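You operate a simulated robot arm through the tools that you are given. There is no shell and no other tool.

Carry out the task below with a simulated robot arm. There is one attempt and no reset: what you move stays moved.

Task
Scan the loaded slide; if the display says faded put it in the repair box, else in the slide tray.
Fine: feed knob to Feed; one scan, dpi dial as it is; watch the display; then the knob to Free; shut the scanner tray again; leave the scanner on; the repair box stays where it is. Where these are worked on the way, their far stop is far enough and under half their travel is too little: feed knob, scanner tray.
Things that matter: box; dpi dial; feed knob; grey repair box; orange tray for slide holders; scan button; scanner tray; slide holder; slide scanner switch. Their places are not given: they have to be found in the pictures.

Only the result counts: the job must be done as asked and must still hold three seconds after the hand-in. Knocking over, shifting, dropping, spilling or breaking anything else fails it.

Robot
A 6-joint arm with a two-finger gripper, fixed in place. Base frame: the origin is on the floor under the middle of its stand, x ahead of it, y to its left, z up; the work surface is at about z = 800. Units: mm, rad, N and s.
It reaches about 1572 mm from its shoulder. Its first joint turns from -2.897 to 2.897 rad. Payload 2.45 kg.
The tool frame sits at the grasp point between the pads (the TCP): z along the fingers, y along the line on which they close. The tips reach 20 mm beyond it. The gripper opens to 140 mm; its body begins 168 mm behind the TCP.
Orientation is told as [roll, pitch, yaw] about the base's x, y, z axes, in that order, counted from this pose: with the fingers straight down and closing along the base's y, the tool's x points along the base's -x, its y along +y and its z along -z.

Tools
- The arm moves only by the tool step_arm. Its argument "rows" is a list of rows, each a list of 7 numbers: the shift along the base's x, y, z in units of 300 mm (1.0 is 300 mm), then the turn, a rotation vector about the base's x, y, z in units of 45 degrees (1.0 is 45 degrees), then the gripper command, from -1 (shut) to 1 (fully open), values between in proportion. In form: [[dx, dy, dz, ax, ay, az, claw], ...]. A call has 1 to 20 rows; each row is the pose to reach, as a shift and turn from the pose commanded when the call began. A call with a number of a shift or a turn outside -1 to 1 is refused whole. Each row takes 0.2 s and may step no farther than 50 mm and 0.15 rad from the row before; otherwise, or with a gripper value out of range, the whole call is refused. Where a pose cannot be reached the arm comes as near as it can. A force on the tool above 40 N (or 10 N above the force at the start of the call, whichever is more), or a blocked arm, ends the call early, and 0.2 s more pass. Each finger travels about 45 mm/s and halts on what it meets, pressing with about 23 N; the grip force reading is that of the motor and also rises with nothing between the fingers. The clock runs only during rows and for 0.2 s after the last one: add rows that repeat a pose to give the fingers time. The reply holds the time, the measured pose of the TCP, the force on the tool along the base axes, the opening and the grip force, in the units named above and with some noise, with the torque about the TCP (base axes, N m) and any sound that the robot's microphone picked up.
- Cameras (640 x 400 px; columns grow to the right, rows downward): "scene" is fixed at [220.4, -651.5, 1513.9]; the picture's right is [0.50, -0.87, 0.00], its down [-0.46, -0.26, -0.85] and it looks along [0.73, 0.42, -0.53] (base axes); focal length 369 px, centre (320, 200). "wrist" rides on the gripper at [78, 11, -209] in the tool frame; the picture's right is [-0.14, 0.99, 0.00], its down [-0.92, -0.13, -0.37] and it looks along [-0.37, -0.05, 0.93] (tool axes); focal length 280 px, centre (320, 200).
- snapshot(camera): a new picture of that camera. It takes no simulated time.
- point_at(camera, pixels): for up to 12 pixels [column, row] of the newest picture of that camera ("zoom" is the newest enlarged one), the place [x, y, z] in the base frame of the surface seen there, good to about 3 mm. It takes no simulated time.
- enlarge(camera, box): a new picture of the part [left, top, right, bottom] of that camera's present view, enlarged. It takes no simulated time.
- close_job(): hands the job in; it is judged then, once.

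Unless the task says otherwise, let go and move clear before handing in.

The tools are called after ">>>" by a JSON object that holds its "name" and its "arguments". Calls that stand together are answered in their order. step_arm: Moves the arm, as the interface text tells. Its arguments: {"type":"object","properties":{"rows":{"type":"array"}},"required":["rows"]} The other tools are called the same way: snapshot (camera) takes a picture; point_at (camera, pixels) gives the place of the surface under pixels of a picture; enlarge (camera, box) takes an enlarged picture of a part of a camera's view; close_job () hands the job in.

At the start:

```text
time: 0.0
position: [773.1, -172.0, 1178.1]
tool_rot: [0.001, -0.001, -0.001]
contact_force: [0.0, -0.2, -0.1]
torque: [0.0, -0.01, 0.0]
gripper_width: 140.0
grasp_force: 0.0
```

scene: 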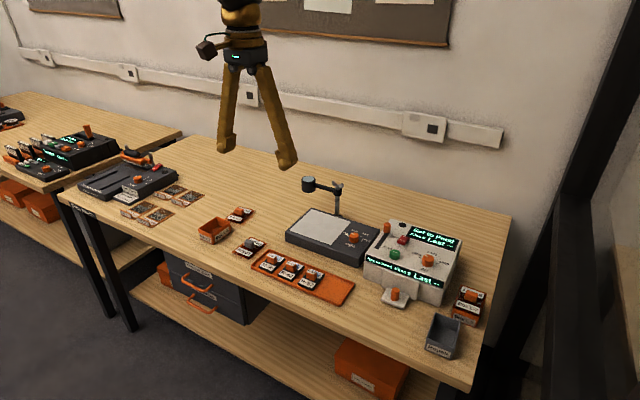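
wrist: 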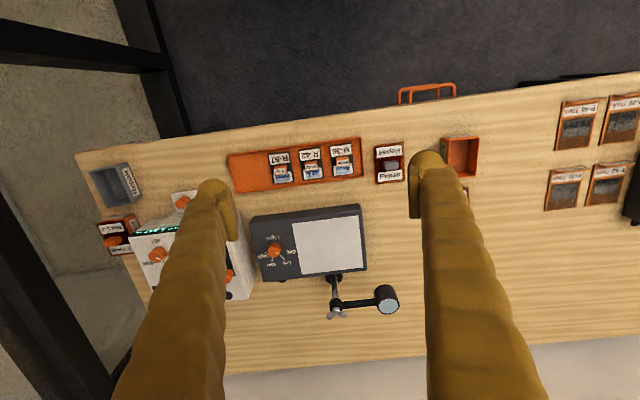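

The scene picture shows the white scanner around pixels (410,260), the grey repair box at (443,335), and the orange slide tray at (303,275). I'll enlarge these areas to read the labels.

>>> {"name": "enlarge", "arguments": {"camera": "scene", "box": [350, 205, 500, 365]}}

>>> {"name": "enlarge", "arguments": {"camera": "wrist", "box": [80, 150, 260, 310]}}

>>> {"name": "enlarge", "arguments": {"camera": "scene", "box": [190, 200, 370, 310]}}

```text
2.50 times, centred on (425, 285) of scene
```

zoom: 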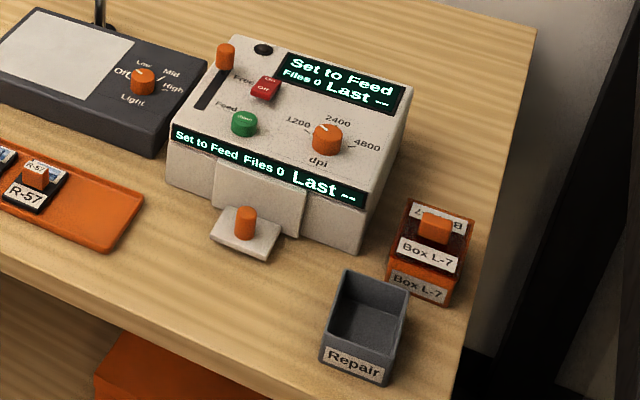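

```text
2.50 times, centred on (170, 230) of wrist
```

zoom: 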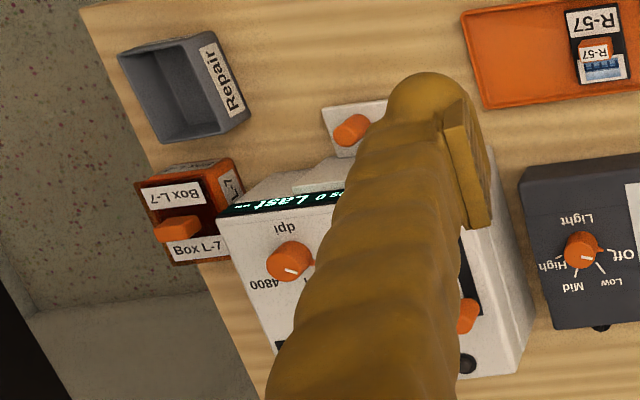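

```text
3.56 times, centred on (280, 255) of scene
```

zoom: 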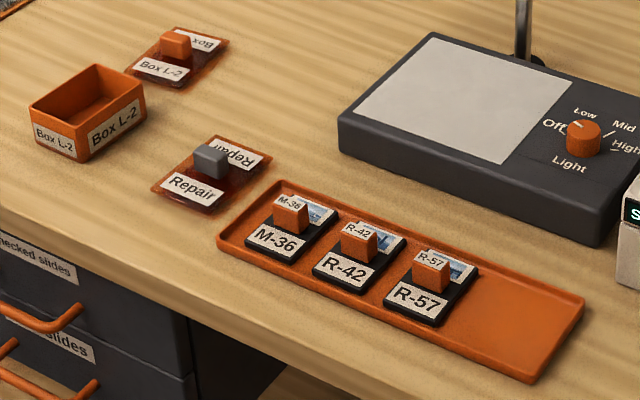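

The scanner has a slide knob (Free at back, Feed at front), a red On/Off switch, a green scan button, and a front tray with an orange knob. I'll measure these places.

>>> {"name": "enlarge", "arguments": {"camera": "scene", "box": [360, 210, 480, 310]}}

```text
4.00 times, centred on (420, 260) of scene
```

zoom: 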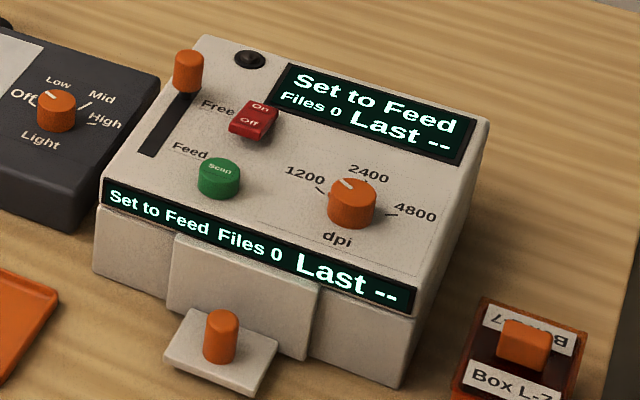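

>>> {"name": "point_at", "arguments": {"camera": "zoom", "pixels": [[188, 58], [182, 95], [150, 152], [218, 168], [258, 110], [352, 193], [222, 318], [221, 345], [170, 352], [262, 388], [200, 38], [485, 120]]}}

>>> {"name": "point_at", "arguments": {"camera": "scene", "pixels": [[443, 335], [430, 348], [457, 352], [463, 325], [438, 313], [330, 290], [345, 300], [268, 262], [290, 268], [311, 276], [440, 352], [380, 330]]}}

```text
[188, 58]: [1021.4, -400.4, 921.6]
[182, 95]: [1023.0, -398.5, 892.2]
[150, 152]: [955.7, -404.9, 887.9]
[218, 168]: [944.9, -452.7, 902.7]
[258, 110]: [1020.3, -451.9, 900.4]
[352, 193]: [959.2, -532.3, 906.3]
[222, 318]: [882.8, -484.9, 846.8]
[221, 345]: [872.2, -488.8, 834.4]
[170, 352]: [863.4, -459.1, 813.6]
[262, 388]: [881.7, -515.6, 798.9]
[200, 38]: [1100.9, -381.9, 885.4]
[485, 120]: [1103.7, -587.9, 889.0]
```

```text
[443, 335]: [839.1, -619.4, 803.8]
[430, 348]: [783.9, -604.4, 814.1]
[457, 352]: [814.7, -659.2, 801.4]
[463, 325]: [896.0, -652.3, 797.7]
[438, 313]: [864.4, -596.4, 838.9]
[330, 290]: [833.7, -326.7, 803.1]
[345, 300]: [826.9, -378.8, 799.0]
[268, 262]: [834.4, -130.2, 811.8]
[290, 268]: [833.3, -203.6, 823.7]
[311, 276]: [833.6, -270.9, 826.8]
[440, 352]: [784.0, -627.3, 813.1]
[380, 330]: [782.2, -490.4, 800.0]
```

I have the scanner at x≈905–1105, y≈-382…-590 with its top at z≈888; the knob is at about (1022,-400). Now I'll check the lamp/loupe and Repair box heights to keep clear of them.

>>> {"name": "point_at", "arguments": {"camera": "scene", "pixels": [[308, 184], [336, 185], [338, 210], [352, 236], [387, 228], [432, 315], [464, 322], [428, 347], [461, 293], [471, 300], [395, 293], [405, 302]]}}

>>> {"name": "point_at", "arguments": {"camera": "wrist", "pixels": [[92, 172], [128, 162], [142, 200], [106, 206], [118, 180], [388, 300], [333, 290], [183, 202], [172, 195], [225, 275], [275, 250], [345, 165]]}}

```text
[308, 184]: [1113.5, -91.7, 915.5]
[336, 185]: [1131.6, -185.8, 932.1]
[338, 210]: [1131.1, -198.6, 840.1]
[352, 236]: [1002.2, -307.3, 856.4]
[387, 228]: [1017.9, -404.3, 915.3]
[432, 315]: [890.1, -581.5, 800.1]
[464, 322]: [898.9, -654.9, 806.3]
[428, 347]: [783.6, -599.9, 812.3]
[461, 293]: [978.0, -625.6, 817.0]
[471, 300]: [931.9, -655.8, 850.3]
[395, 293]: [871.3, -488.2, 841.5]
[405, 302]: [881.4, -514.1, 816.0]
```

```text
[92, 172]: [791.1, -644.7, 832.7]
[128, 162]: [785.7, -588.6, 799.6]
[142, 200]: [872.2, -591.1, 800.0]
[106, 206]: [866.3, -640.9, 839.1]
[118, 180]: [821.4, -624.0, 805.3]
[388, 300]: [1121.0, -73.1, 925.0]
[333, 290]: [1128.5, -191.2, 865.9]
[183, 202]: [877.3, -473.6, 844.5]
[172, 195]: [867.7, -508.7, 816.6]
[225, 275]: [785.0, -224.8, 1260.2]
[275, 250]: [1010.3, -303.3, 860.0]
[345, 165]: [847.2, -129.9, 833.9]
```

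The repair box spans about x 785–870, y -590…-645, with rim z≈840. The loupe is well left of the scanner, so I'll move above the scanner with the fingers shut and look with the wrist camera.

>>> {"name": "step_arm", "arguments": {"rows": [[0.09, -0.1, -0.03, 0, 0, 0, -1], [0.19, -0.2, -0.06, 0, 0, 0, -1], [0.29, -0.3, -0.09, 0, 0, 0, -1], [0.38, -0.4, -0.12, 0, 0, 0, -1], [0.48, -0.5, -0.16, 0, 0, 0, -1], [0.57, -0.6, -0.2, 0, 0, 0, -1], [0.66, -0.7, -0.24, 0, 0, 0, -1], [0.757, -0.76, -0.28, 0, 0, 0, -1], [0.757, -0.76, -0.327, 0, 0, 0, -1], [0.757, -0.76, -0.327, 0, 0, 0, -1]]}}

>>> {"name": "snapshot", "arguments": {"camera": "wrist"}}

>>> {"name": "snapshot", "arguments": {"camera": "scene"}}

```text
time: 2.2
position: [1001.8, -403.4, 1083.4]
tool_rot: [-0.001, 0.002, -0.001]
contact_force: [-0.1, -0.4, -0.5]
torque: [-0.04, -0.02, 0.03]
gripper_width: 0.0
grasp_force: 23.0
```

```text
taken
```

wrist: 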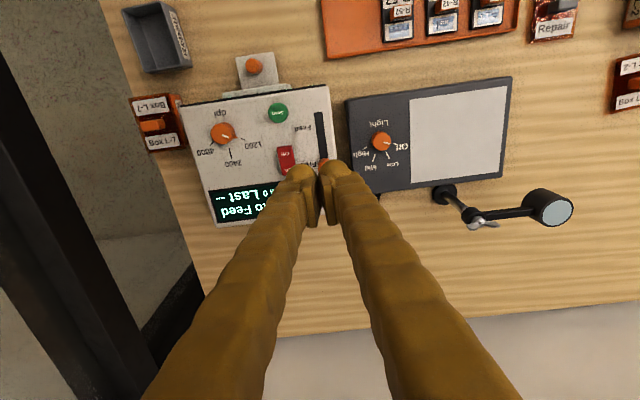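

```text
taken
```

scene: 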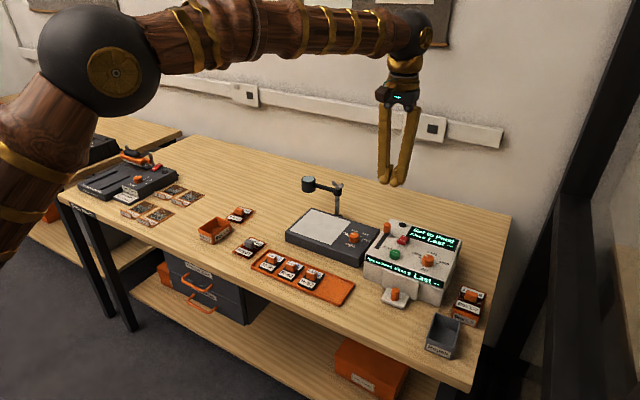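

The wrist picture shows the slot at (321,135) and the knob hidden just at the fingertips. I'll check the black dome behind the knob and its height before descending behind it.

>>> {"name": "enlarge", "arguments": {"camera": "scene", "box": [370, 210, 450, 260]}}

```text
8.00 times, centred on (410, 235) of scene
```

zoom: 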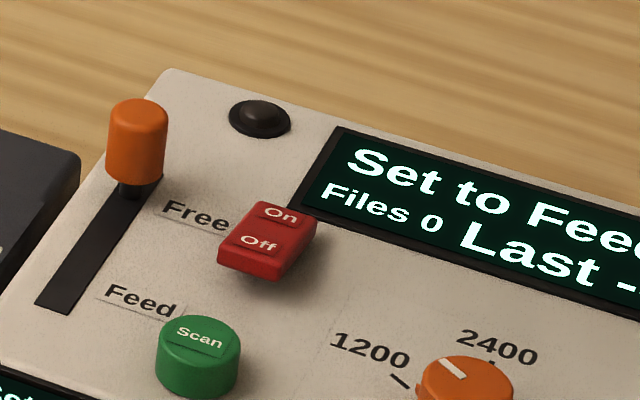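

>>> {"name": "point_at", "arguments": {"camera": "zoom", "pixels": [[138, 108], [138, 140], [136, 178], [130, 192], [52, 308], [262, 112], [262, 130], [200, 335], [215, 365], [282, 215], [260, 245], [165, 75]]}}

```text
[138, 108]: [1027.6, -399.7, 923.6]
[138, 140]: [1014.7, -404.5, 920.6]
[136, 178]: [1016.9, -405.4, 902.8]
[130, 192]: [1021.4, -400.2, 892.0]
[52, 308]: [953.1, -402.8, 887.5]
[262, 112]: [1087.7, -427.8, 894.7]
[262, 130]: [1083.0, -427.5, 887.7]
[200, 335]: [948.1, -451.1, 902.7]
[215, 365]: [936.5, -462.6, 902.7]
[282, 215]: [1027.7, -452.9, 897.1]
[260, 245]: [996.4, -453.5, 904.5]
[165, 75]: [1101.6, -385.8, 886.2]
```

The knob's axis is about (1023,-401), z 898–925, and the slot ends near x≈953. I'll come down behind the knob with shut fingers (tips at about z=903) before pushing it forward.

>>> {"name": "step_arm", "arguments": {"rows": [[0.1, 0, 0, 0, 0, 0, -1], [0.207, 0, -0.05, 0, 0, 0, -1], [0.207, 0, -0.2, 0, 0, 0, -1], [0.207, 0, -0.35, 0, 0, 0, -1], [0.207, 0, -0.45, 0, 0, 0, -1], [0.207, 0, -0.5, 0, 0, 0, -1], [0.207, 0, -0.5, 0, 0, 0, -1], [0.207, 0, -0.5, 0, 0, 0, -1]]}}

>>> {"name": "snapshot", "arguments": {"camera": "wrist"}}

>>> {"name": "enlarge", "arguments": {"camera": "scene", "box": [340, 160, 480, 260]}}

```text
time: 4.0
position: [1062.7, -402.5, 932.4]
tool_rot: [0.0, -0.001, -0.001]
contact_force: [0.5, 0.1, 0.2]
torque: [0.01, -0.03, -0.01]
gripper_width: 0.2
grasp_force: 22.4
```

```text
taken
```

wrist: 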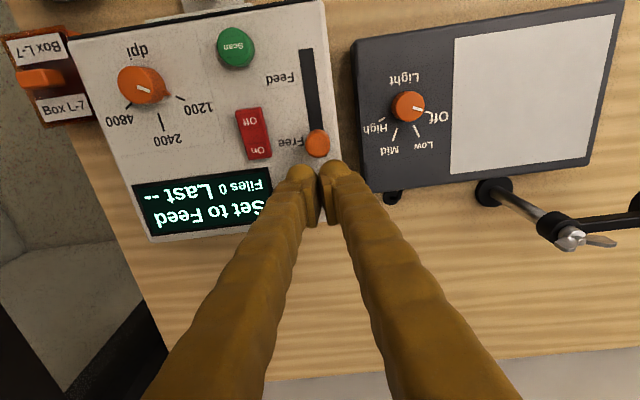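

```text
4.00 times, centred on (410, 210) of scene
```

zoom: 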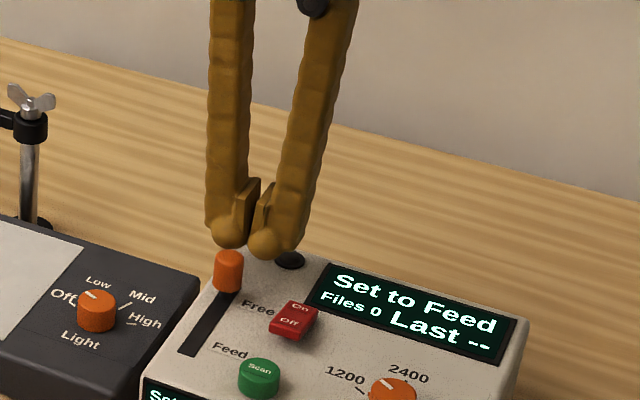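

The fingertips are right behind the knob (wrist pixel (317,143)) and well clear of the red switch. I'll lower a little and push the knob toward Feed.

>>> {"name": "step_arm", "arguments": {"rows": [[0, 0, -0.04, 0, 0, 0, -1], [-0.05, 0, -0.04, 0, 0, 0, -1], [-0.1, 0, -0.04, 0, 0, 0, -1], [-0.15, 0, -0.04, 0, 0, 0, -1], [-0.2, 0, -0.04, 0, 0, 0, -1], [-0.24, 0, -0.04, 0, 0, 0, -1], [-0.27, 0, -0.04, 0, 0, 0, -1], [-0.27, 0, -0.04, 0, 0, 0, -1]]}}

>>> {"name": "snapshot", "arguments": {"camera": "wrist"}}

>>> {"name": "enlarge", "arguments": {"camera": "scene", "box": [340, 190, 480, 290]}}

```text
time: 5.5
position: [997.4, -397.8, 921.1]
tool_rot: [-0.004, -0.013, 0.005]
contact_force: [88.5, -6.7, -19.6]
torque: [-0.06, -3.87, 0.33]
gripper_width: 5.8
grasp_force: 29.3
stopped in row 7: the force on the tool passed its limit at 54 N (the readings are from after the stop); the commanded pose is now the measured one
```

```text
taken
```

wrist: 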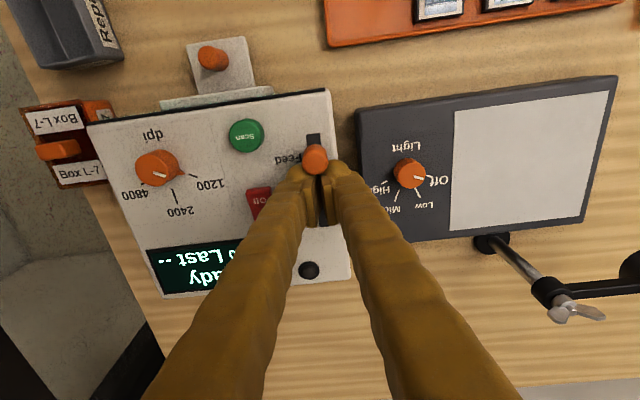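

```text
4.00 times, centred on (410, 240) of scene
```

zoom: 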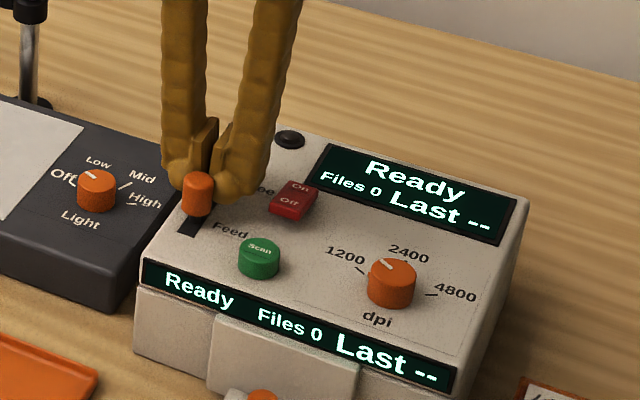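

The display now reads "Ready" with the knob pushed to the Feed stop (88 N reaction). I'll back off in +x and rise, keeping the knob where it is.

>>> {"name": "step_arm", "arguments": {"rows": [[0.03, 0, 0, 0, 0, 0, -1], [0.08, 0, 0, 0, 0, 0, -1], [0.08, 0, 0.1, 0, 0, 0, -1], [0.08, 0, 0.25, 0, 0.0165, 0, -1], [0.0, -0.1, 0.3, 0.005, 0.0165, -0.006, -1], [-0.1, -0.2, 0.3, 0.005, 0.0165, -0.006, -1], [-0.178, -0.227, 0.25, 0.005, 0.0165, -0.006, -1], [-0.178, -0.227, 0.2, 0.005, 0.0165, -0.006, -1], [-0.178, -0.227, 0.2, 0.005, 0.0165, -0.006, -1]]}}

>>> {"name": "snapshot", "arguments": {"camera": "wrist"}}

>>> {"name": "enlarge", "arguments": {"camera": "scene", "box": [340, 190, 480, 290]}}

```text
time: 7.5
position: [940.2, -464.5, 978.0]
tool_rot: [0.001, 0.006, -0.004]
contact_force: [-0.2, 0.3, 0.0]
torque: [0.02, 0.03, -0.01]
gripper_width: 0.0
grasp_force: 29.3
```

```text
taken
```

wrist: 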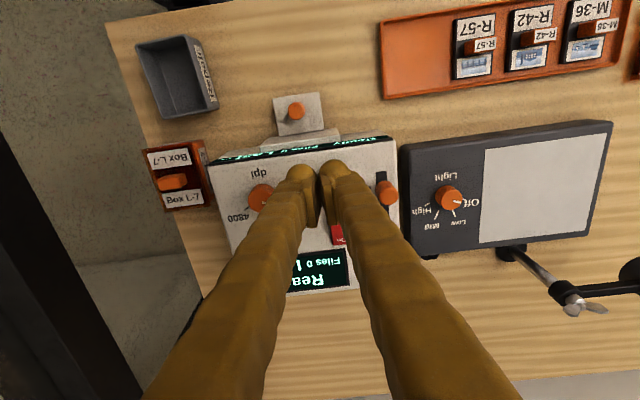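

```text
4.00 times, centred on (410, 240) of scene
```

zoom: 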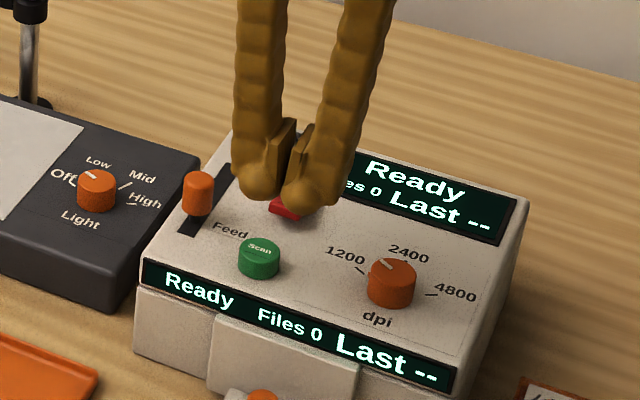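

Display still shows "Ready" with the hand off the knob. I'll measure the fingertip positions relative to the scan button.

>>> {"name": "point_at", "arguments": {"camera": "zoom", "pixels": [[257, 188], [305, 194], [260, 245], [260, 268], [240, 255], [279, 255], [199, 180], [196, 212], [182, 232], [392, 262], [392, 290], [280, 150]]}}

>>> {"name": "point_at", "arguments": {"camera": "wrist", "pixels": [[303, 175], [338, 170], [320, 180], [388, 190], [296, 110]]}}

```text
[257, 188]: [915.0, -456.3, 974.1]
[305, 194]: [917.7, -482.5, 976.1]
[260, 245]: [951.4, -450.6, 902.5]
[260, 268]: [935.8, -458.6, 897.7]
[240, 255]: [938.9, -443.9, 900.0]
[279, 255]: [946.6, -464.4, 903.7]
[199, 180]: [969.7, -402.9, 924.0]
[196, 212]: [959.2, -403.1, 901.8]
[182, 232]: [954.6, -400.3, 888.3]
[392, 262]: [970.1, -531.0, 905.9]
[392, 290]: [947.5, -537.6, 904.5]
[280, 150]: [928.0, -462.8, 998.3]
```

```text
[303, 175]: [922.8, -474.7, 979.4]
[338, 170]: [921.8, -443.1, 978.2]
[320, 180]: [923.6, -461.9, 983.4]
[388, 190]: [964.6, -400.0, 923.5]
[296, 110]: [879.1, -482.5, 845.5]
```

Fingertips are at about y -451 and -477, with the button at about (945,-454) and top z≈903. The left fingertip sits over the button, clear of the knob and switch, so I'll press once and rise.

>>> {"name": "step_arm", "arguments": {"rows": [[0.003, 0, -0.1, 0, 0, 0, -1], [0.003, 0, -0.16, 0, 0, 0, -1], [0.003, 0, -0.18, 0, 0, 0, -1], [0.003, 0, -0.19, 0, 0, 0, -1], [0.003, 0, -0.2, 0, 0, 0, -1], [0.003, 0, -0.21, 0, 0, 0, -1]]}}

>>> {"name": "enlarge", "arguments": {"camera": "scene", "box": [340, 190, 480, 290]}}

```text
time: 8.8
position: [939.6, -467.0, 917.3]
tool_rot: [0.002, 0.004, -0.005]
contact_force: [-1.8, -1.4, 6.3]
torque: [0.03, -0.02, 0.0]
gripper_width: 0.2
grasp_force: 29.6
heard: click
```

```text
4.00 times, centred on (410, 240) of scene
```

zoom: 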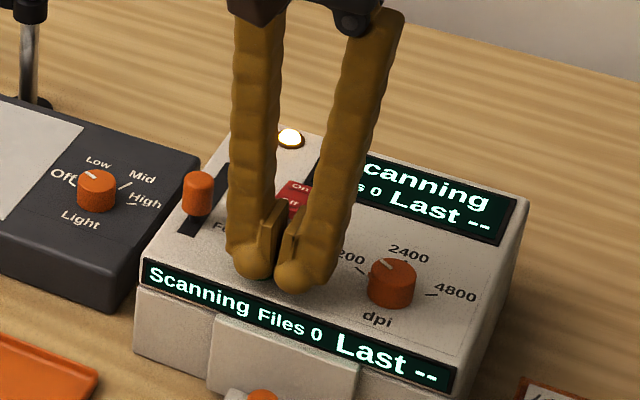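

A click was heard and the display says "Scanning". I'll rise straight up off the button and wait for the result.

>>> {"name": "step_arm", "arguments": {"rows": [[0, 0, 0.03, 0, 0, 0, -1], [0, 0, 0.1, 0, 0, 0, -1], [0, 0, 0.2, 0, 0, 0, -1], [0, 0, 0.3, 0, 0, 0, -1], [0, 0, 0.3, 0, 0, 0, -1]]}}

>>> {"name": "enlarge", "arguments": {"camera": "scene", "box": [340, 190, 480, 290]}}

```text
time: 10.1
position: [939.6, -467.5, 1006.9]
tool_rot: [0.001, 0.003, -0.004]
contact_force: [0.0, 0.5, 0.5]
torque: [0.02, -0.01, -0.01]
gripper_width: 0.0
grasp_force: 29.9
```

```text
4.00 times, centred on (410, 240) of scene
```

zoom: 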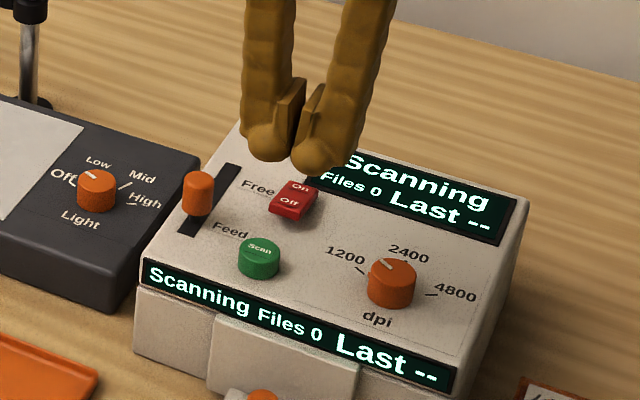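

Still "Scanning", Files 0. I'll wait while shifting high above the front of the feed knob.

>>> {"name": "step_arm", "arguments": {"rows": [[-0.05, 0.1, 0, 0, 0, 0, -1], [-0.1, 0.217, 0, 0, 0, 0, -1], [-0.1, 0.217, 0, 0, 0, 0, -1], [-0.1, 0.217, 0, 0, 0, 0, -1], [-0.1, 0.217, 0, 0, 0, 0, -1], [-0.1, 0.217, 0, 0, 0, 0, -1], [-0.1, 0.217, 0, 0, 0, 0, -1], [-0.1, 0.217, 0, 0, 0, 0, -1], [-0.1, 0.217, 0, 0, 0, 0, -1], [-0.1, 0.217, 0, 0, 0, 0, -1], [-0.1, 0.217, 0, 0, 0, 0, -1], [-0.1, 0.217, 0, 0, 0, 0, -1]]}}

>>> {"name": "enlarge", "arguments": {"camera": "scene", "box": [340, 190, 480, 290]}}

>>> {"name": "snapshot", "arguments": {"camera": "wrist"}}

```text
time: 12.7
position: [908.3, -404.4, 1006.3]
tool_rot: [0.002, 0.007, -0.002]
contact_force: [0.2, -0.3, -0.2]
torque: [-0.01, -0.01, 0.0]
gripper_width: 0.0
grasp_force: 29.3
```

```text
4.00 times, centred on (410, 240) of scene
```

zoom: 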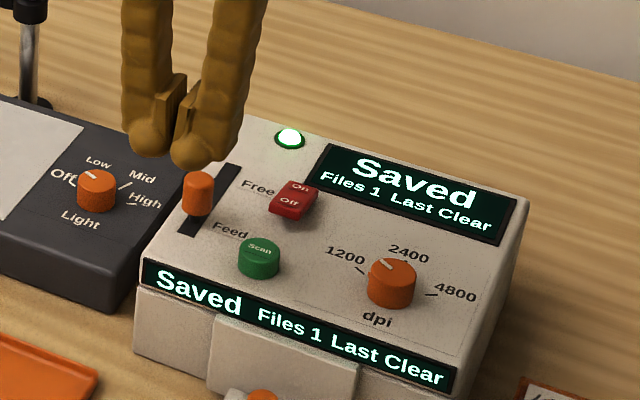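

```text
taken
```

wrist: 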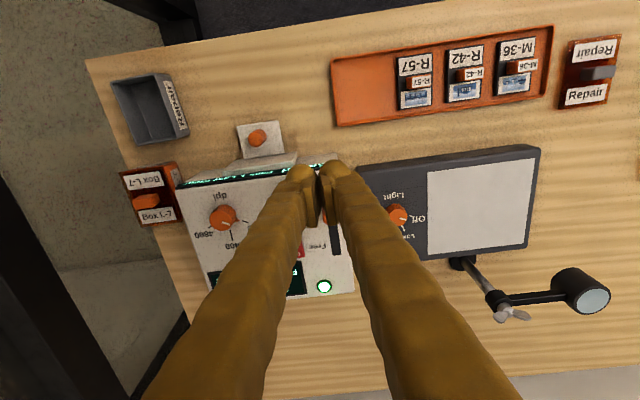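

The display reads "Saved, Files 1, Last Clear", so the slide isn't faded and goes to the slide tray. Next I'll push the feed knob back to Free from its front side.

>>> {"name": "step_arm", "arguments": {"rows": [[0, 0, -0.12, 0, 0, 0, -1], [0, 0, -0.24, 0, 0, 0, -1], [0, 0, -0.287, 0, 0, 0, -1], [0.04, 0, -0.287, 0, 0, 0, -1], [0.08, 0, -0.287, 0, 0, 0, -1], [0.12, 0, -0.287, 0, 0, 0, -1], [0.16, 0, -0.287, 0, 0, 0, -1], [0.2, 0, -0.287, 0, 0, 0, -1], [0.24, 0, -0.287, 0, 0, 0, -1], [0.26, 0, -0.287, 0, 0, 0, -1], [0.28, 0, -0.287, 0, 0, 0, -1]]}}

>>> {"name": "enlarge", "arguments": {"camera": "scene", "box": [340, 190, 480, 290]}}

>>> {"name": "snapshot", "arguments": {"camera": "wrist"}}

```text
time: 15.1
position: [993.4, -400.0, 921.0]
tool_rot: [0.002, 0.005, -0.004]
contact_force: [-0.3, 0.6, 0.0]
torque: [-0.01, 0.0, -0.01]
gripper_width: 0.1
grasp_force: 29.6
```

```text
4.00 times, centred on (410, 240) of scene
```

zoom: 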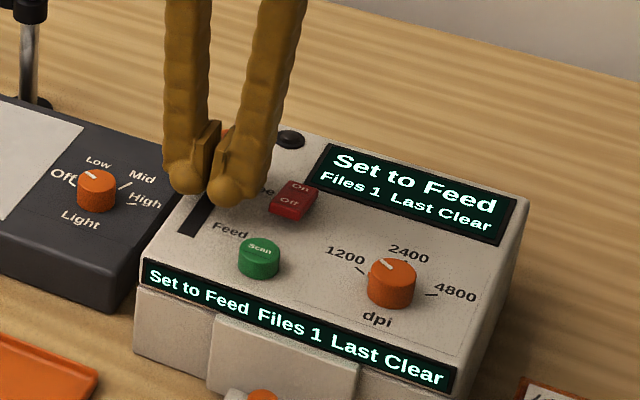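

```text
taken
```

wrist: 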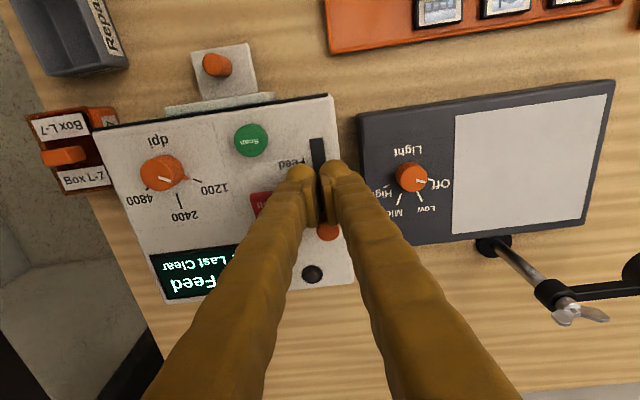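

The display has gone back to "Set to Feed", so the knob is leaving Feed, but there is no stop force yet. I'll push gently on to the Free stop.

>>> {"name": "step_arm", "arguments": {"rows": [[0.01, 0, 0, 0, 0, 0, -1], [0.02, 0, 0, 0, 0, 0, -1], [0.03, 0, 0, 0, 0, 0, -1], [0.04, 0, 0, 0, 0, 0, -1], [0.05, 0, 0, 0, 0, 0, -1], [0.06, 0, 0, 0, 0, 0, -1]]}}

>>> {"name": "snapshot", "arguments": {"camera": "wrist"}}

```text
time: 15.9
position: [997.7, -400.3, 919.7]
tool_rot: [0.006, 0.017, -0.004]
contact_force: [-59.3, 15.5, 11.4]
torque: [0.42, -0.03, 0.61]
gripper_width: 0.0
grasp_force: 29.3
stopped in row 4: the force on the tool passed its limit at 45 N (the readings are from after the stop); the commanded pose is now the measured one
```

```text
taken
```

wrist: 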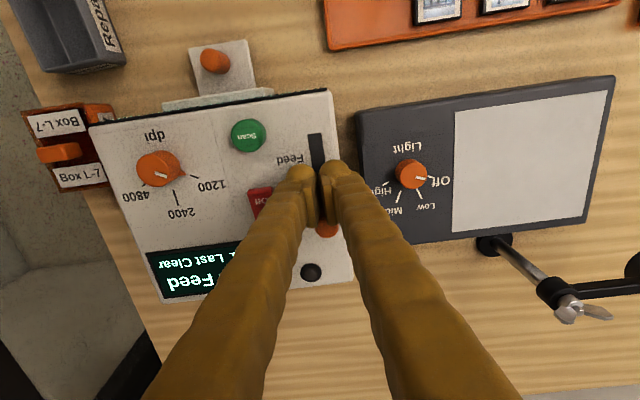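

The knob reached the Free stop (59 N). I'll back away, rise, and move to look at the tray's knob at the scanner front.

>>> {"name": "step_arm", "arguments": {"rows": [[-0.03, 0, 0, 0, 0, 0, -1], [-0.08, 0, 0, 0, 0, 0, -1], [-0.08, 0, 0.12, 0, 0, 0, -1], [-0.1, 0, 0.25, -0.008, -0.02, 0.005, -1], [-0.2, -0.08, 0.33, -0.008, -0.02, 0.005, -1], [-0.3, -0.16, 0.38, -0.008, -0.02, 0.005, -1], [-0.42, -0.22, 0.4, -0.008, -0.02, 0.005, -0.8], [-0.54, -0.287, 0.4, -0.008, -0.02, 0.005, -0.6], [-0.62, -0.287, 0.4, -0.008, -0.02, 0.005, -0.4], [-0.62, -0.287, 0.4, -0.008, -0.02, 0.005, -0.3], [-0.62, -0.287, 0.4, -0.008, -0.02, 0.005, -0.3]]}}

>>> {"name": "snapshot", "arguments": {"camera": "wrist"}}

>>> {"name": "enlarge", "arguments": {"camera": "scene", "box": [340, 210, 480, 310]}}

```text
time: 18.3
position: [815.1, -489.1, 1041.2]
tool_rot: [-0.005, -0.004, 0.0]
contact_force: [-0.2, -0.2, 0.1]
torque: [-0.04, 0.01, 0.02]
gripper_width: 49.1
grasp_force: 0.2
```

```text
taken
```

wrist: 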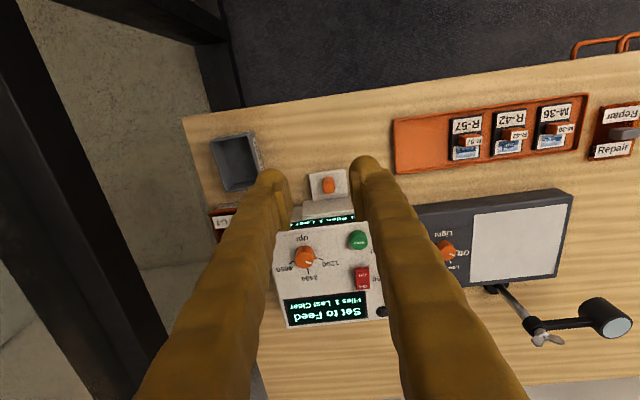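

```text
4.00 times, centred on (410, 260) of scene
```

zoom: 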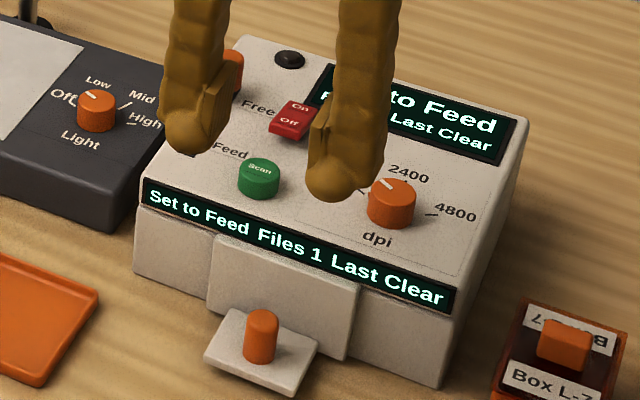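

The tray knob at zoom pixel (262,340) stands upright on a plate in front of a bulge on the scanner face. I'll measure them for grasping.

>>> {"name": "point_at", "arguments": {"camera": "zoom", "pixels": [[262, 318], [262, 345], [247, 340], [276, 342], [238, 312], [206, 357], [285, 392], [316, 348], [214, 242], [355, 288], [212, 300], [342, 355]]}}

>>> {"name": "enlarge", "arguments": {"camera": "wrist", "box": [270, 150, 390, 230]}}

```text
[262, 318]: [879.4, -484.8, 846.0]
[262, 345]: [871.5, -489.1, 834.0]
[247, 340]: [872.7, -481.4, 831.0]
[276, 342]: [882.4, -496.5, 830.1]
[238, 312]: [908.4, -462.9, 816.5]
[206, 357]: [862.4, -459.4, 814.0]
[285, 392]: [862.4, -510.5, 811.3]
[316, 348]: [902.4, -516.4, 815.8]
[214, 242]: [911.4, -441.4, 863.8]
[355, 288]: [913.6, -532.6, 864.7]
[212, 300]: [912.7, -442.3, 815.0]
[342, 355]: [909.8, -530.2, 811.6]
```

```text
5.00 times, centred on (330, 190) of wrist
```

zoom: 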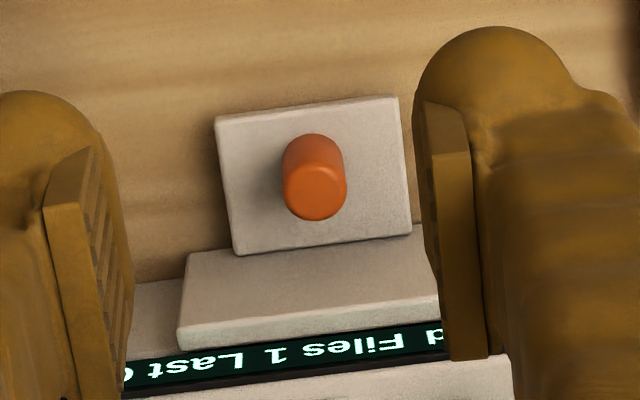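

The knob axis is about (880,-488), z 815–846, standing on a plate (z≈815) with the hood front at x≈912. I'll move over it and descend with the fingers open about 50 mm.

>>> {"name": "step_arm", "arguments": {"rows": [[0.1, 0, 0, 0, 0, 0, -0.3], [0.21, -0.003, 0, 0, 0, 0, -0.3], [0.21, -0.003, -0.15, 0, 0, 0, -0.3], [0.21, -0.003, -0.3, 0, 0, 0, -0.3], [0.21, -0.003, -0.45, 0, 0, 0, -0.3], [0.21, -0.003, -0.57, 0, 0, 0, -0.3], [0.21, -0.003, -0.6, 0, 0, 0, -0.3], [0.21, -0.003, -0.6, 0, 0, 0, -0.3]]}}

>>> {"name": "enlarge", "arguments": {"camera": "scene", "box": [340, 220, 480, 320]}}

>>> {"name": "snapshot", "arguments": {"camera": "wrist"}}

```text
time: 20.1
position: [877.9, -488.2, 859.0]
tool_rot: [-0.002, -0.006, 0.0]
contact_force: [0.0, 1.3, -0.8]
torque: [-0.02, 0.0, 0.01]
gripper_width: 49.2
grasp_force: 0.1
```

```text
4.00 times, centred on (410, 270) of scene
```

zoom: 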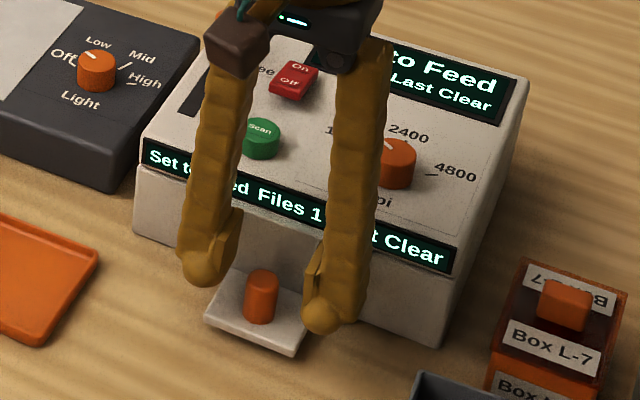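

```text
taken
```

wrist: 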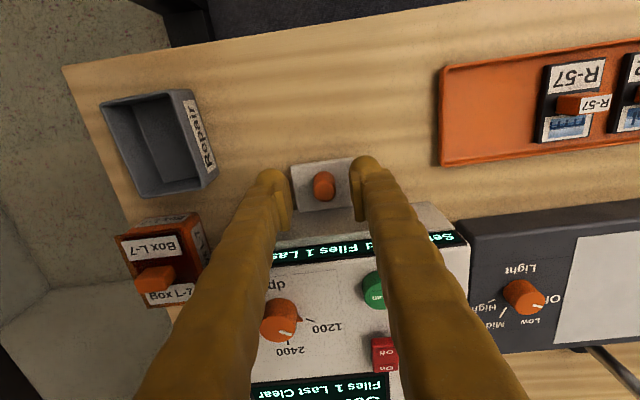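

The fingers straddle the tray knob (wrist pixel (323,186)) nicely. I'll lower 15 mm and close on it.

>>> {"name": "step_arm", "arguments": {"rows": [[0, 0, -0.03, 0, 0, 0, -0.3], [0, 0, -0.052, 0, 0, 0, -0.3], [0, 0, -0.052, 0, 0, 0, -0.7], [0, 0, -0.052, 0, 0, 0, -1], [0, 0, -0.052, 0, 0, 0, -1], [0, 0, -0.052, 0, 0, 0, -1]]}}

>>> {"name": "enlarge", "arguments": {"camera": "scene", "box": [340, 220, 480, 320]}}

```text
time: 21.5
position: [877.5, -484.6, 843.6]
tool_rot: [-0.002, -0.003, 0.002]
contact_force: [-1.7, 6.3, 5.4]
torque: [0.04, 0.04, 0.01]
gripper_width: 18.6
grasp_force: 39.9
stopped in row 6: the force on the tool passed its limit at 43 N (the readings are from after the stop); the commanded pose is now the measured one
```

```text
4.00 times, centred on (410, 270) of scene
```

zoom: 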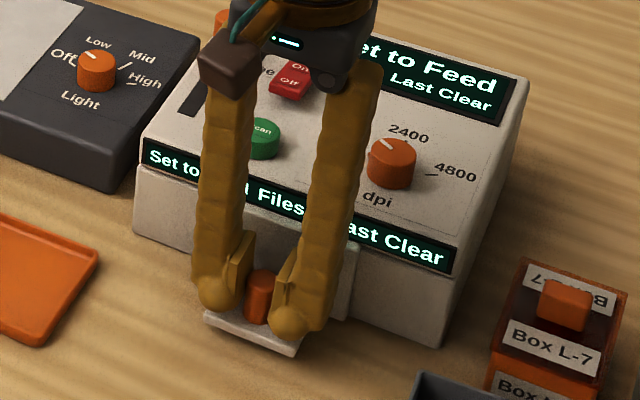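

The knob is gripped (18.6 mm wide). I'll pull the tray straight out toward -x.

>>> {"name": "step_arm", "arguments": {"rows": [[-0.03, 0, 0, 0, 0, 0, -1], [-0.07, 0, 0, 0, 0, 0, -1], [-0.11, 0, 0, 0, 0, 0, -1], [-0.15, 0, 0, 0, 0, 0, -1], [-0.19, 0, 0, 0, 0, 0, -1], [-0.23, 0, 0, 0, 0, 0, -1], [-0.26, 0, 0, 0, 0, 0, -1], [-0.29, 0, 0, 0, 0, 0, -1]]}}

>>> {"name": "enlarge", "arguments": {"camera": "scene", "box": [340, 220, 480, 320]}}

>>> {"name": "snapshot", "arguments": {"camera": "wrist"}}

```text
time: 23.3
position: [792.8, -483.9, 844.5]
tool_rot: [-0.001, -0.003, 0.001]
contact_force: [-0.9, 4.9, 6.6]
torque: [0.05, 0.19, 0.03]
gripper_width: 18.4
grasp_force: 43.3
stopped in row 8: the force on the tool passed its limit at 41 N (the readings are from after the stop); the commanded pose is now the measured one
```

```text
4.00 times, centred on (410, 270) of scene
```

zoom: 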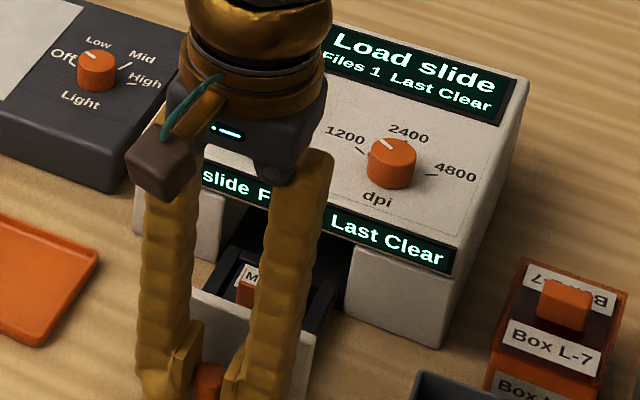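

```text
taken
```

wrist: 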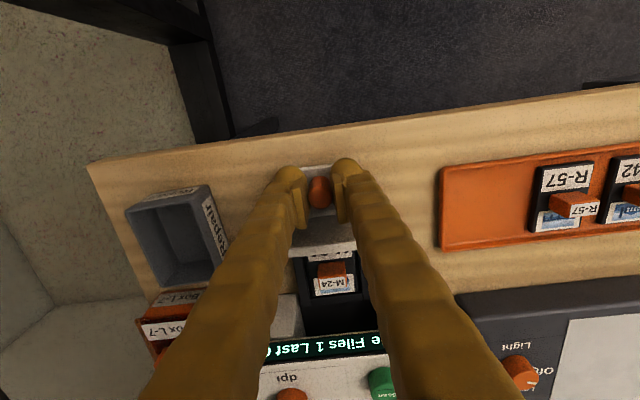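

The tray is out about 85 mm; the display says "Load slide" and the holder M-24 shows at wrist pixel (333,275). I'll zoom to see whether the tray is at its stop and the holder is fully clear.

>>> {"name": "enlarge", "arguments": {"camera": "wrist", "box": [260, 150, 400, 350]}}

>>> {"name": "step_arm", "arguments": {"rows": [[-0.02, 0, 0, 0, 0, 0, -1], [-0.04, 0, 0, 0, 0, 0, -1], [-0.06, 0, 0, 0, 0, 0, -1]]}}

>>> {"name": "enlarge", "arguments": {"camera": "scene", "box": [340, 220, 480, 320]}}

```text
2.00 times, centred on (330, 250) of wrist
```

zoom: 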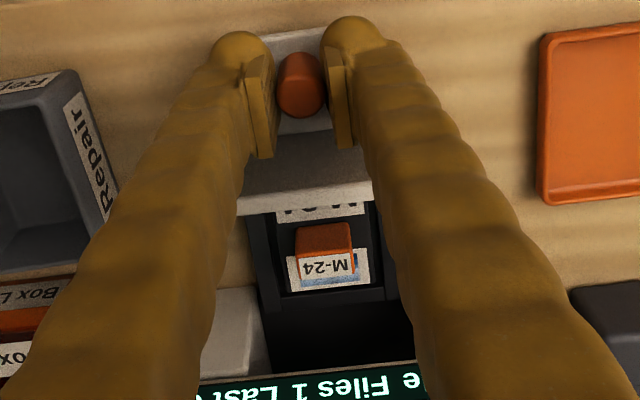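

```text
time: 24.1
position: [776.0, -484.8, 845.8]
tool_rot: [-0.002, -0.008, 0.003]
contact_force: [31.0, -3.5, 1.5]
torque: [-0.07, -0.45, -0.04]
gripper_width: 18.7
grasp_force: 43.6
```

```text
4.00 times, centred on (410, 270) of scene
```

zoom: 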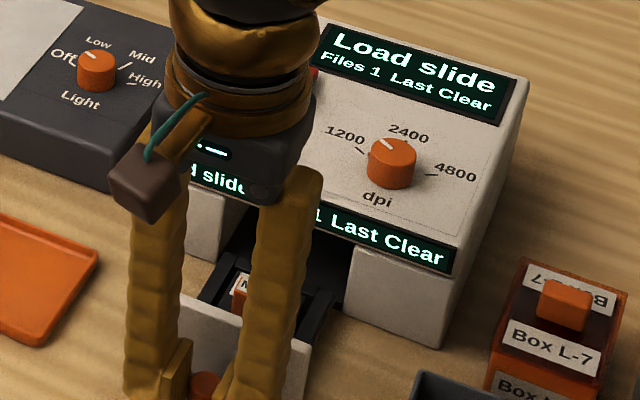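

It slid about 15 mm further against a 31 N pull, so it may be near the stop. I'll pull a little more to find the stop.

>>> {"name": "step_arm", "arguments": {"rows": [[-0.015, 0, 0, 0, 0, 0, -1], [-0.03, 0, 0, 0, 0, 0, -1], [-0.045, 0, 0, 0, 0, 0, -1]]}}

>>> {"name": "snapshot", "arguments": {"camera": "wrist"}}

>>> {"name": "enlarge", "arguments": {"camera": "wrist", "box": [260, 150, 400, 350]}}

```text
time: 24.9
position: [760.0, -485.4, 843.2]
tool_rot: [-0.001, -0.004, 0.003]
contact_force: [-0.9, 0.1, 0.6]
torque: [0.03, 0.01, -0.03]
gripper_width: 0.0
grasp_force: 29.4
```

```text
taken
```

wrist: 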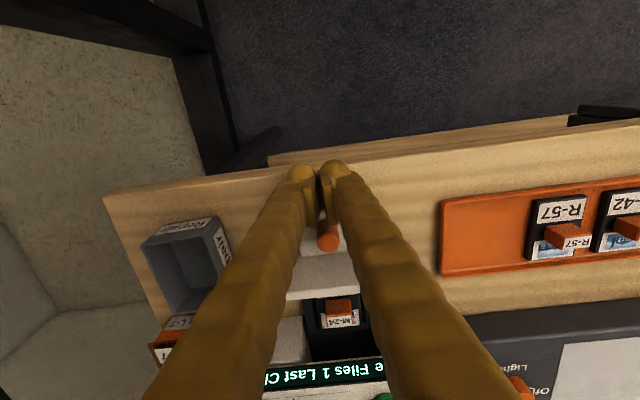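

```text
2.00 times, centred on (330, 250) of wrist
```

zoom: 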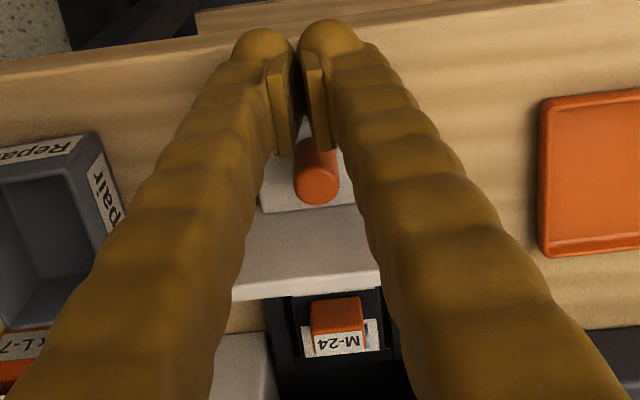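

The grip slid off the knob, so the tray is at its stop. I'll rise and look at the slide holder from above.

>>> {"name": "step_arm", "arguments": {"rows": [[-0.03, 0, 0.02, 0, 0, 0, -1], [-0.03, 0, 0.15, 0, 0, 0, -1], [-0.03, 0, 0.3, 0, 0, 0, -1], [-0.03, 0, 0.45, 0, 0, 0, -0.8], [0, 0, 0.6, 0, 0, 0, -0.6], [0.03, 0, 0.7, 0, 0, 0, -0.3], [0.03, 0, 0.7, 0, 0, 0, 0], [0.03, 0, 0.7, 0, 0, 0, 0]]}}

>>> {"name": "snapshot", "arguments": {"camera": "wrist"}}

>>> {"name": "snapshot", "arguments": {"camera": "scene"}}

>>> {"name": "enlarge", "arguments": {"camera": "scene", "box": [340, 220, 480, 320]}}

```text
time: 26.7
position: [768.3, -486.0, 1049.6]
tool_rot: [0.0, -0.002, 0.003]
contact_force: [0.4, 0.3, -0.3]
torque: [0.01, 0.0, -0.01]
gripper_width: 70.2
grasp_force: 0.0
```

```text
taken
```

wrist: 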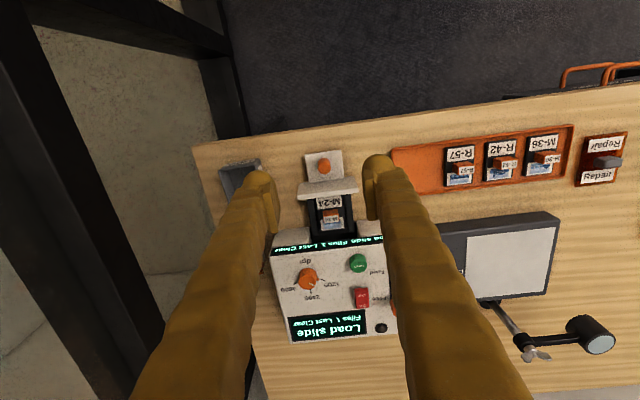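

```text
taken
```

scene: 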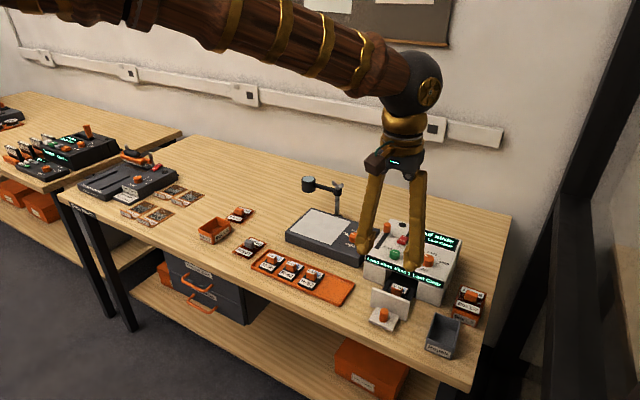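

```text
4.00 times, centred on (410, 270) of scene
```

zoom: 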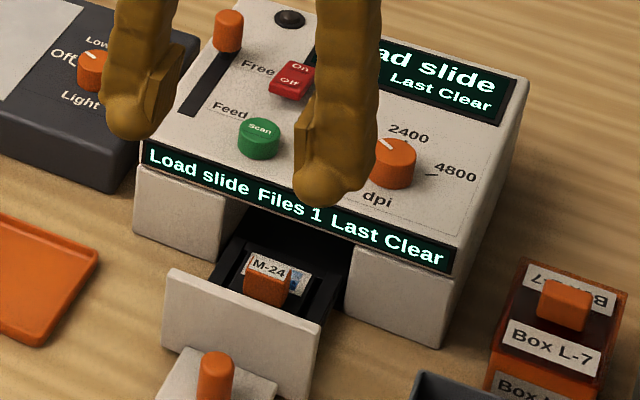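

Now the holder M-24 with its orange grip is visible behind the drawer front at zoom pixel (268,285). I'll enlarge the wrist view and measure.

>>> {"name": "enlarge", "arguments": {"camera": "wrist", "box": [280, 140, 380, 260]}}

>>> {"name": "point_at", "arguments": {"camera": "wrist", "pixels": [[324, 166], [330, 213], [328, 183], [330, 228], [315, 208], [345, 207], [317, 232], [350, 230]]}}

```text
3.33 times, centred on (330, 200) of wrist
```

zoom: 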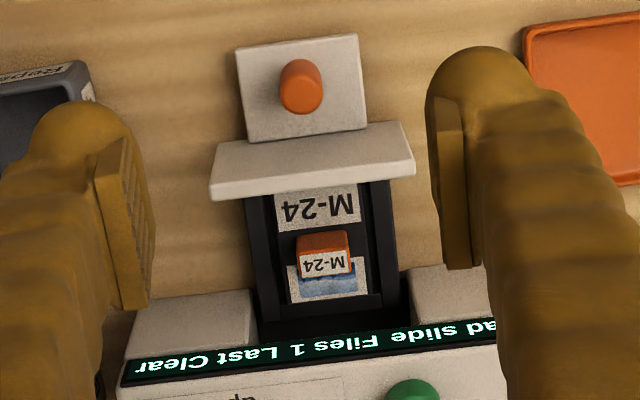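

```text
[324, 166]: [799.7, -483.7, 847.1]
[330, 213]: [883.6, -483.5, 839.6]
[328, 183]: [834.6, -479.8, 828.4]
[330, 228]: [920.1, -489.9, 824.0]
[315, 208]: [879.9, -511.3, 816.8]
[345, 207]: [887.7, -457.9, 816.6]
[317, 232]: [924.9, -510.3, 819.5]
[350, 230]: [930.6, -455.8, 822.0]
```

>>> {"name": "point_at", "arguments": {"camera": "zoom", "pixels": [[324, 238], [325, 262], [298, 245], [350, 242], [300, 272], [352, 270], [315, 207], [290, 290], [368, 285], [312, 150], [310, 178], [330, 305]]}}

>>> {"name": "enlarge", "arguments": {"camera": "scene", "box": [370, 265, 450, 335]}}

```text
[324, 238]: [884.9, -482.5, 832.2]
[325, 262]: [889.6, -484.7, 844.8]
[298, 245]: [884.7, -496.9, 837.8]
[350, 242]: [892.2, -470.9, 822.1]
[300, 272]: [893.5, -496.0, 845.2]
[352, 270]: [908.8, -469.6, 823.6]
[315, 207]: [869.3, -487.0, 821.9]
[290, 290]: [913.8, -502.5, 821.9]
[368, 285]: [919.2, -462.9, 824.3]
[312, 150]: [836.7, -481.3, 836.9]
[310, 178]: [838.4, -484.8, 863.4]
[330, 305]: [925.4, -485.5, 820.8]
```

```text
5.71 times, centred on (410, 300) of scene
```

zoom: 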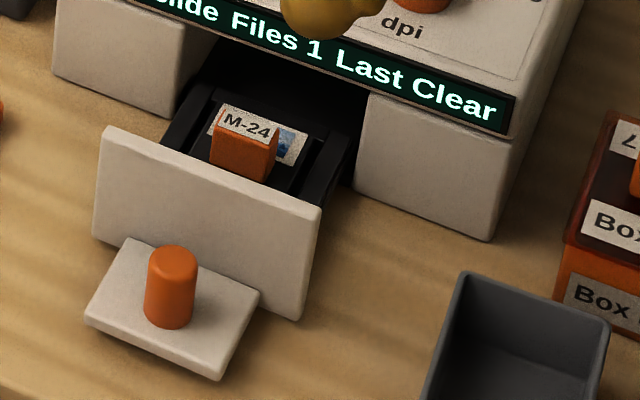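

The grip block is about x 884–900, y -470…-497, top z≈845, on a holder with top z≈822. I'll measure the scanner's overhang and the drawer front to plan finger clearance.

>>> {"name": "point_at", "arguments": {"camera": "zoom", "pixels": [[130, 50], [430, 170], [260, 35], [450, 105], [300, 10], [510, 130], [235, 115], [270, 135], [240, 155], [214, 150], [268, 178], [310, 195]]}}

>>> {"name": "point_at", "arguments": {"camera": "wrist", "pixels": [[290, 245], [350, 241], [375, 237], [300, 258], [360, 250], [308, 200], [352, 190]]}}

```text
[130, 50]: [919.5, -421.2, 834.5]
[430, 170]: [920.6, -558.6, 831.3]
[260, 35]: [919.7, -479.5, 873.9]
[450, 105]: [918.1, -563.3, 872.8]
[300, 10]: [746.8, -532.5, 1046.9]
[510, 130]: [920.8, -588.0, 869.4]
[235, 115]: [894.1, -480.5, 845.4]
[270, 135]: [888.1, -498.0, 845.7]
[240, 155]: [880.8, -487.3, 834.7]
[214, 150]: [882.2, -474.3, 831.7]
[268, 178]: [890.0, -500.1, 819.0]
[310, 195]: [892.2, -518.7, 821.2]
```

```text
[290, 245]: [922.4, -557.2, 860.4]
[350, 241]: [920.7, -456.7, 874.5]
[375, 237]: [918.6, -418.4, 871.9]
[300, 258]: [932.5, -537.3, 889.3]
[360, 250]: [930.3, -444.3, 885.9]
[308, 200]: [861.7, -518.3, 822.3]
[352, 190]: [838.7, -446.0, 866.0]
```

The scanner face is at x≈920 and the drawer front's back at x≈840, so TCP x≈885 leaves clearance on both sides. I'll move over the grip block and descend part way with fingers open about 52 mm.

>>> {"name": "step_arm", "arguments": {"rows": [[0.13, 0, 0, 0, 0, 0, -0.25], [0.26, 0.003, 0, 0, 0, 0, -0.25], [0.389, 0.003, 0, 0, 0, 0, -0.25], [0.389, 0.003, -0.15, 0, 0, 0, -0.25], [0.389, 0.003, -0.3, 0, 0, 0, -0.25], [0.389, 0.003, -0.45, 0, 0, 0, -0.25], [0.389, 0.003, -0.52, 0, 0, 0, -0.25], [0.389, 0.003, -0.52, 0, 0, 0, -0.25]]}}

>>> {"name": "snapshot", "arguments": {"camera": "wrist"}}

>>> {"name": "enlarge", "arguments": {"camera": "wrist", "box": [250, 100, 410, 220]}}

>>> {"name": "enlarge", "arguments": {"camera": "scene", "box": [350, 230, 450, 330]}}

```text
time: 28.5
position: [887.5, -480.0, 897.8]
tool_rot: [-0.002, -0.006, 0.002]
contact_force: [0.3, -0.5, -0.3]
torque: [0.01, 0.01, 0.0]
gripper_width: 52.5
grasp_force: 0.1
```

```text
taken
```

wrist: 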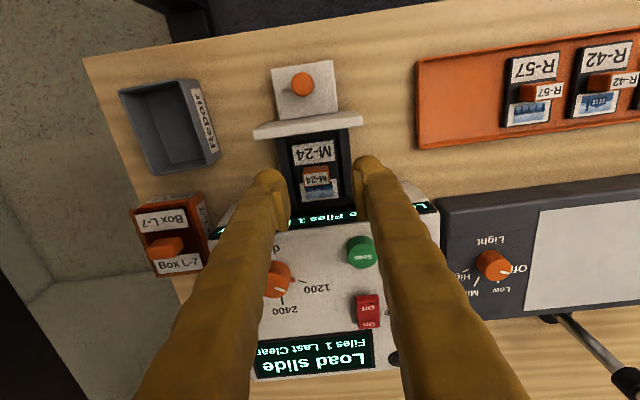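

```text
3.33 times, centred on (330, 160) of wrist
```

zoom: 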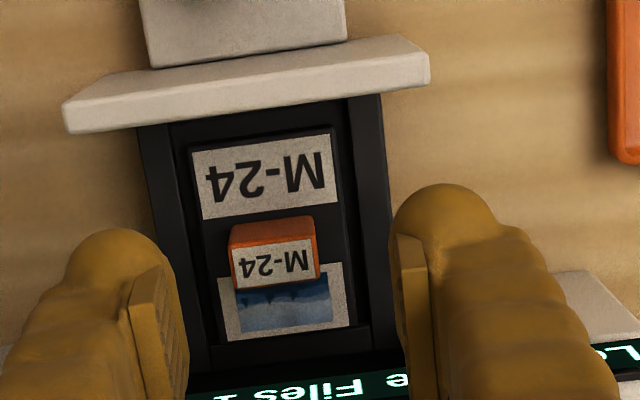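

```text
4.00 times, centred on (400, 280) of scene
```

zoom: 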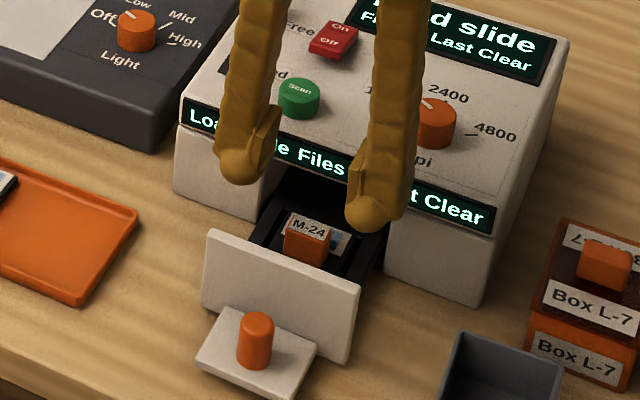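

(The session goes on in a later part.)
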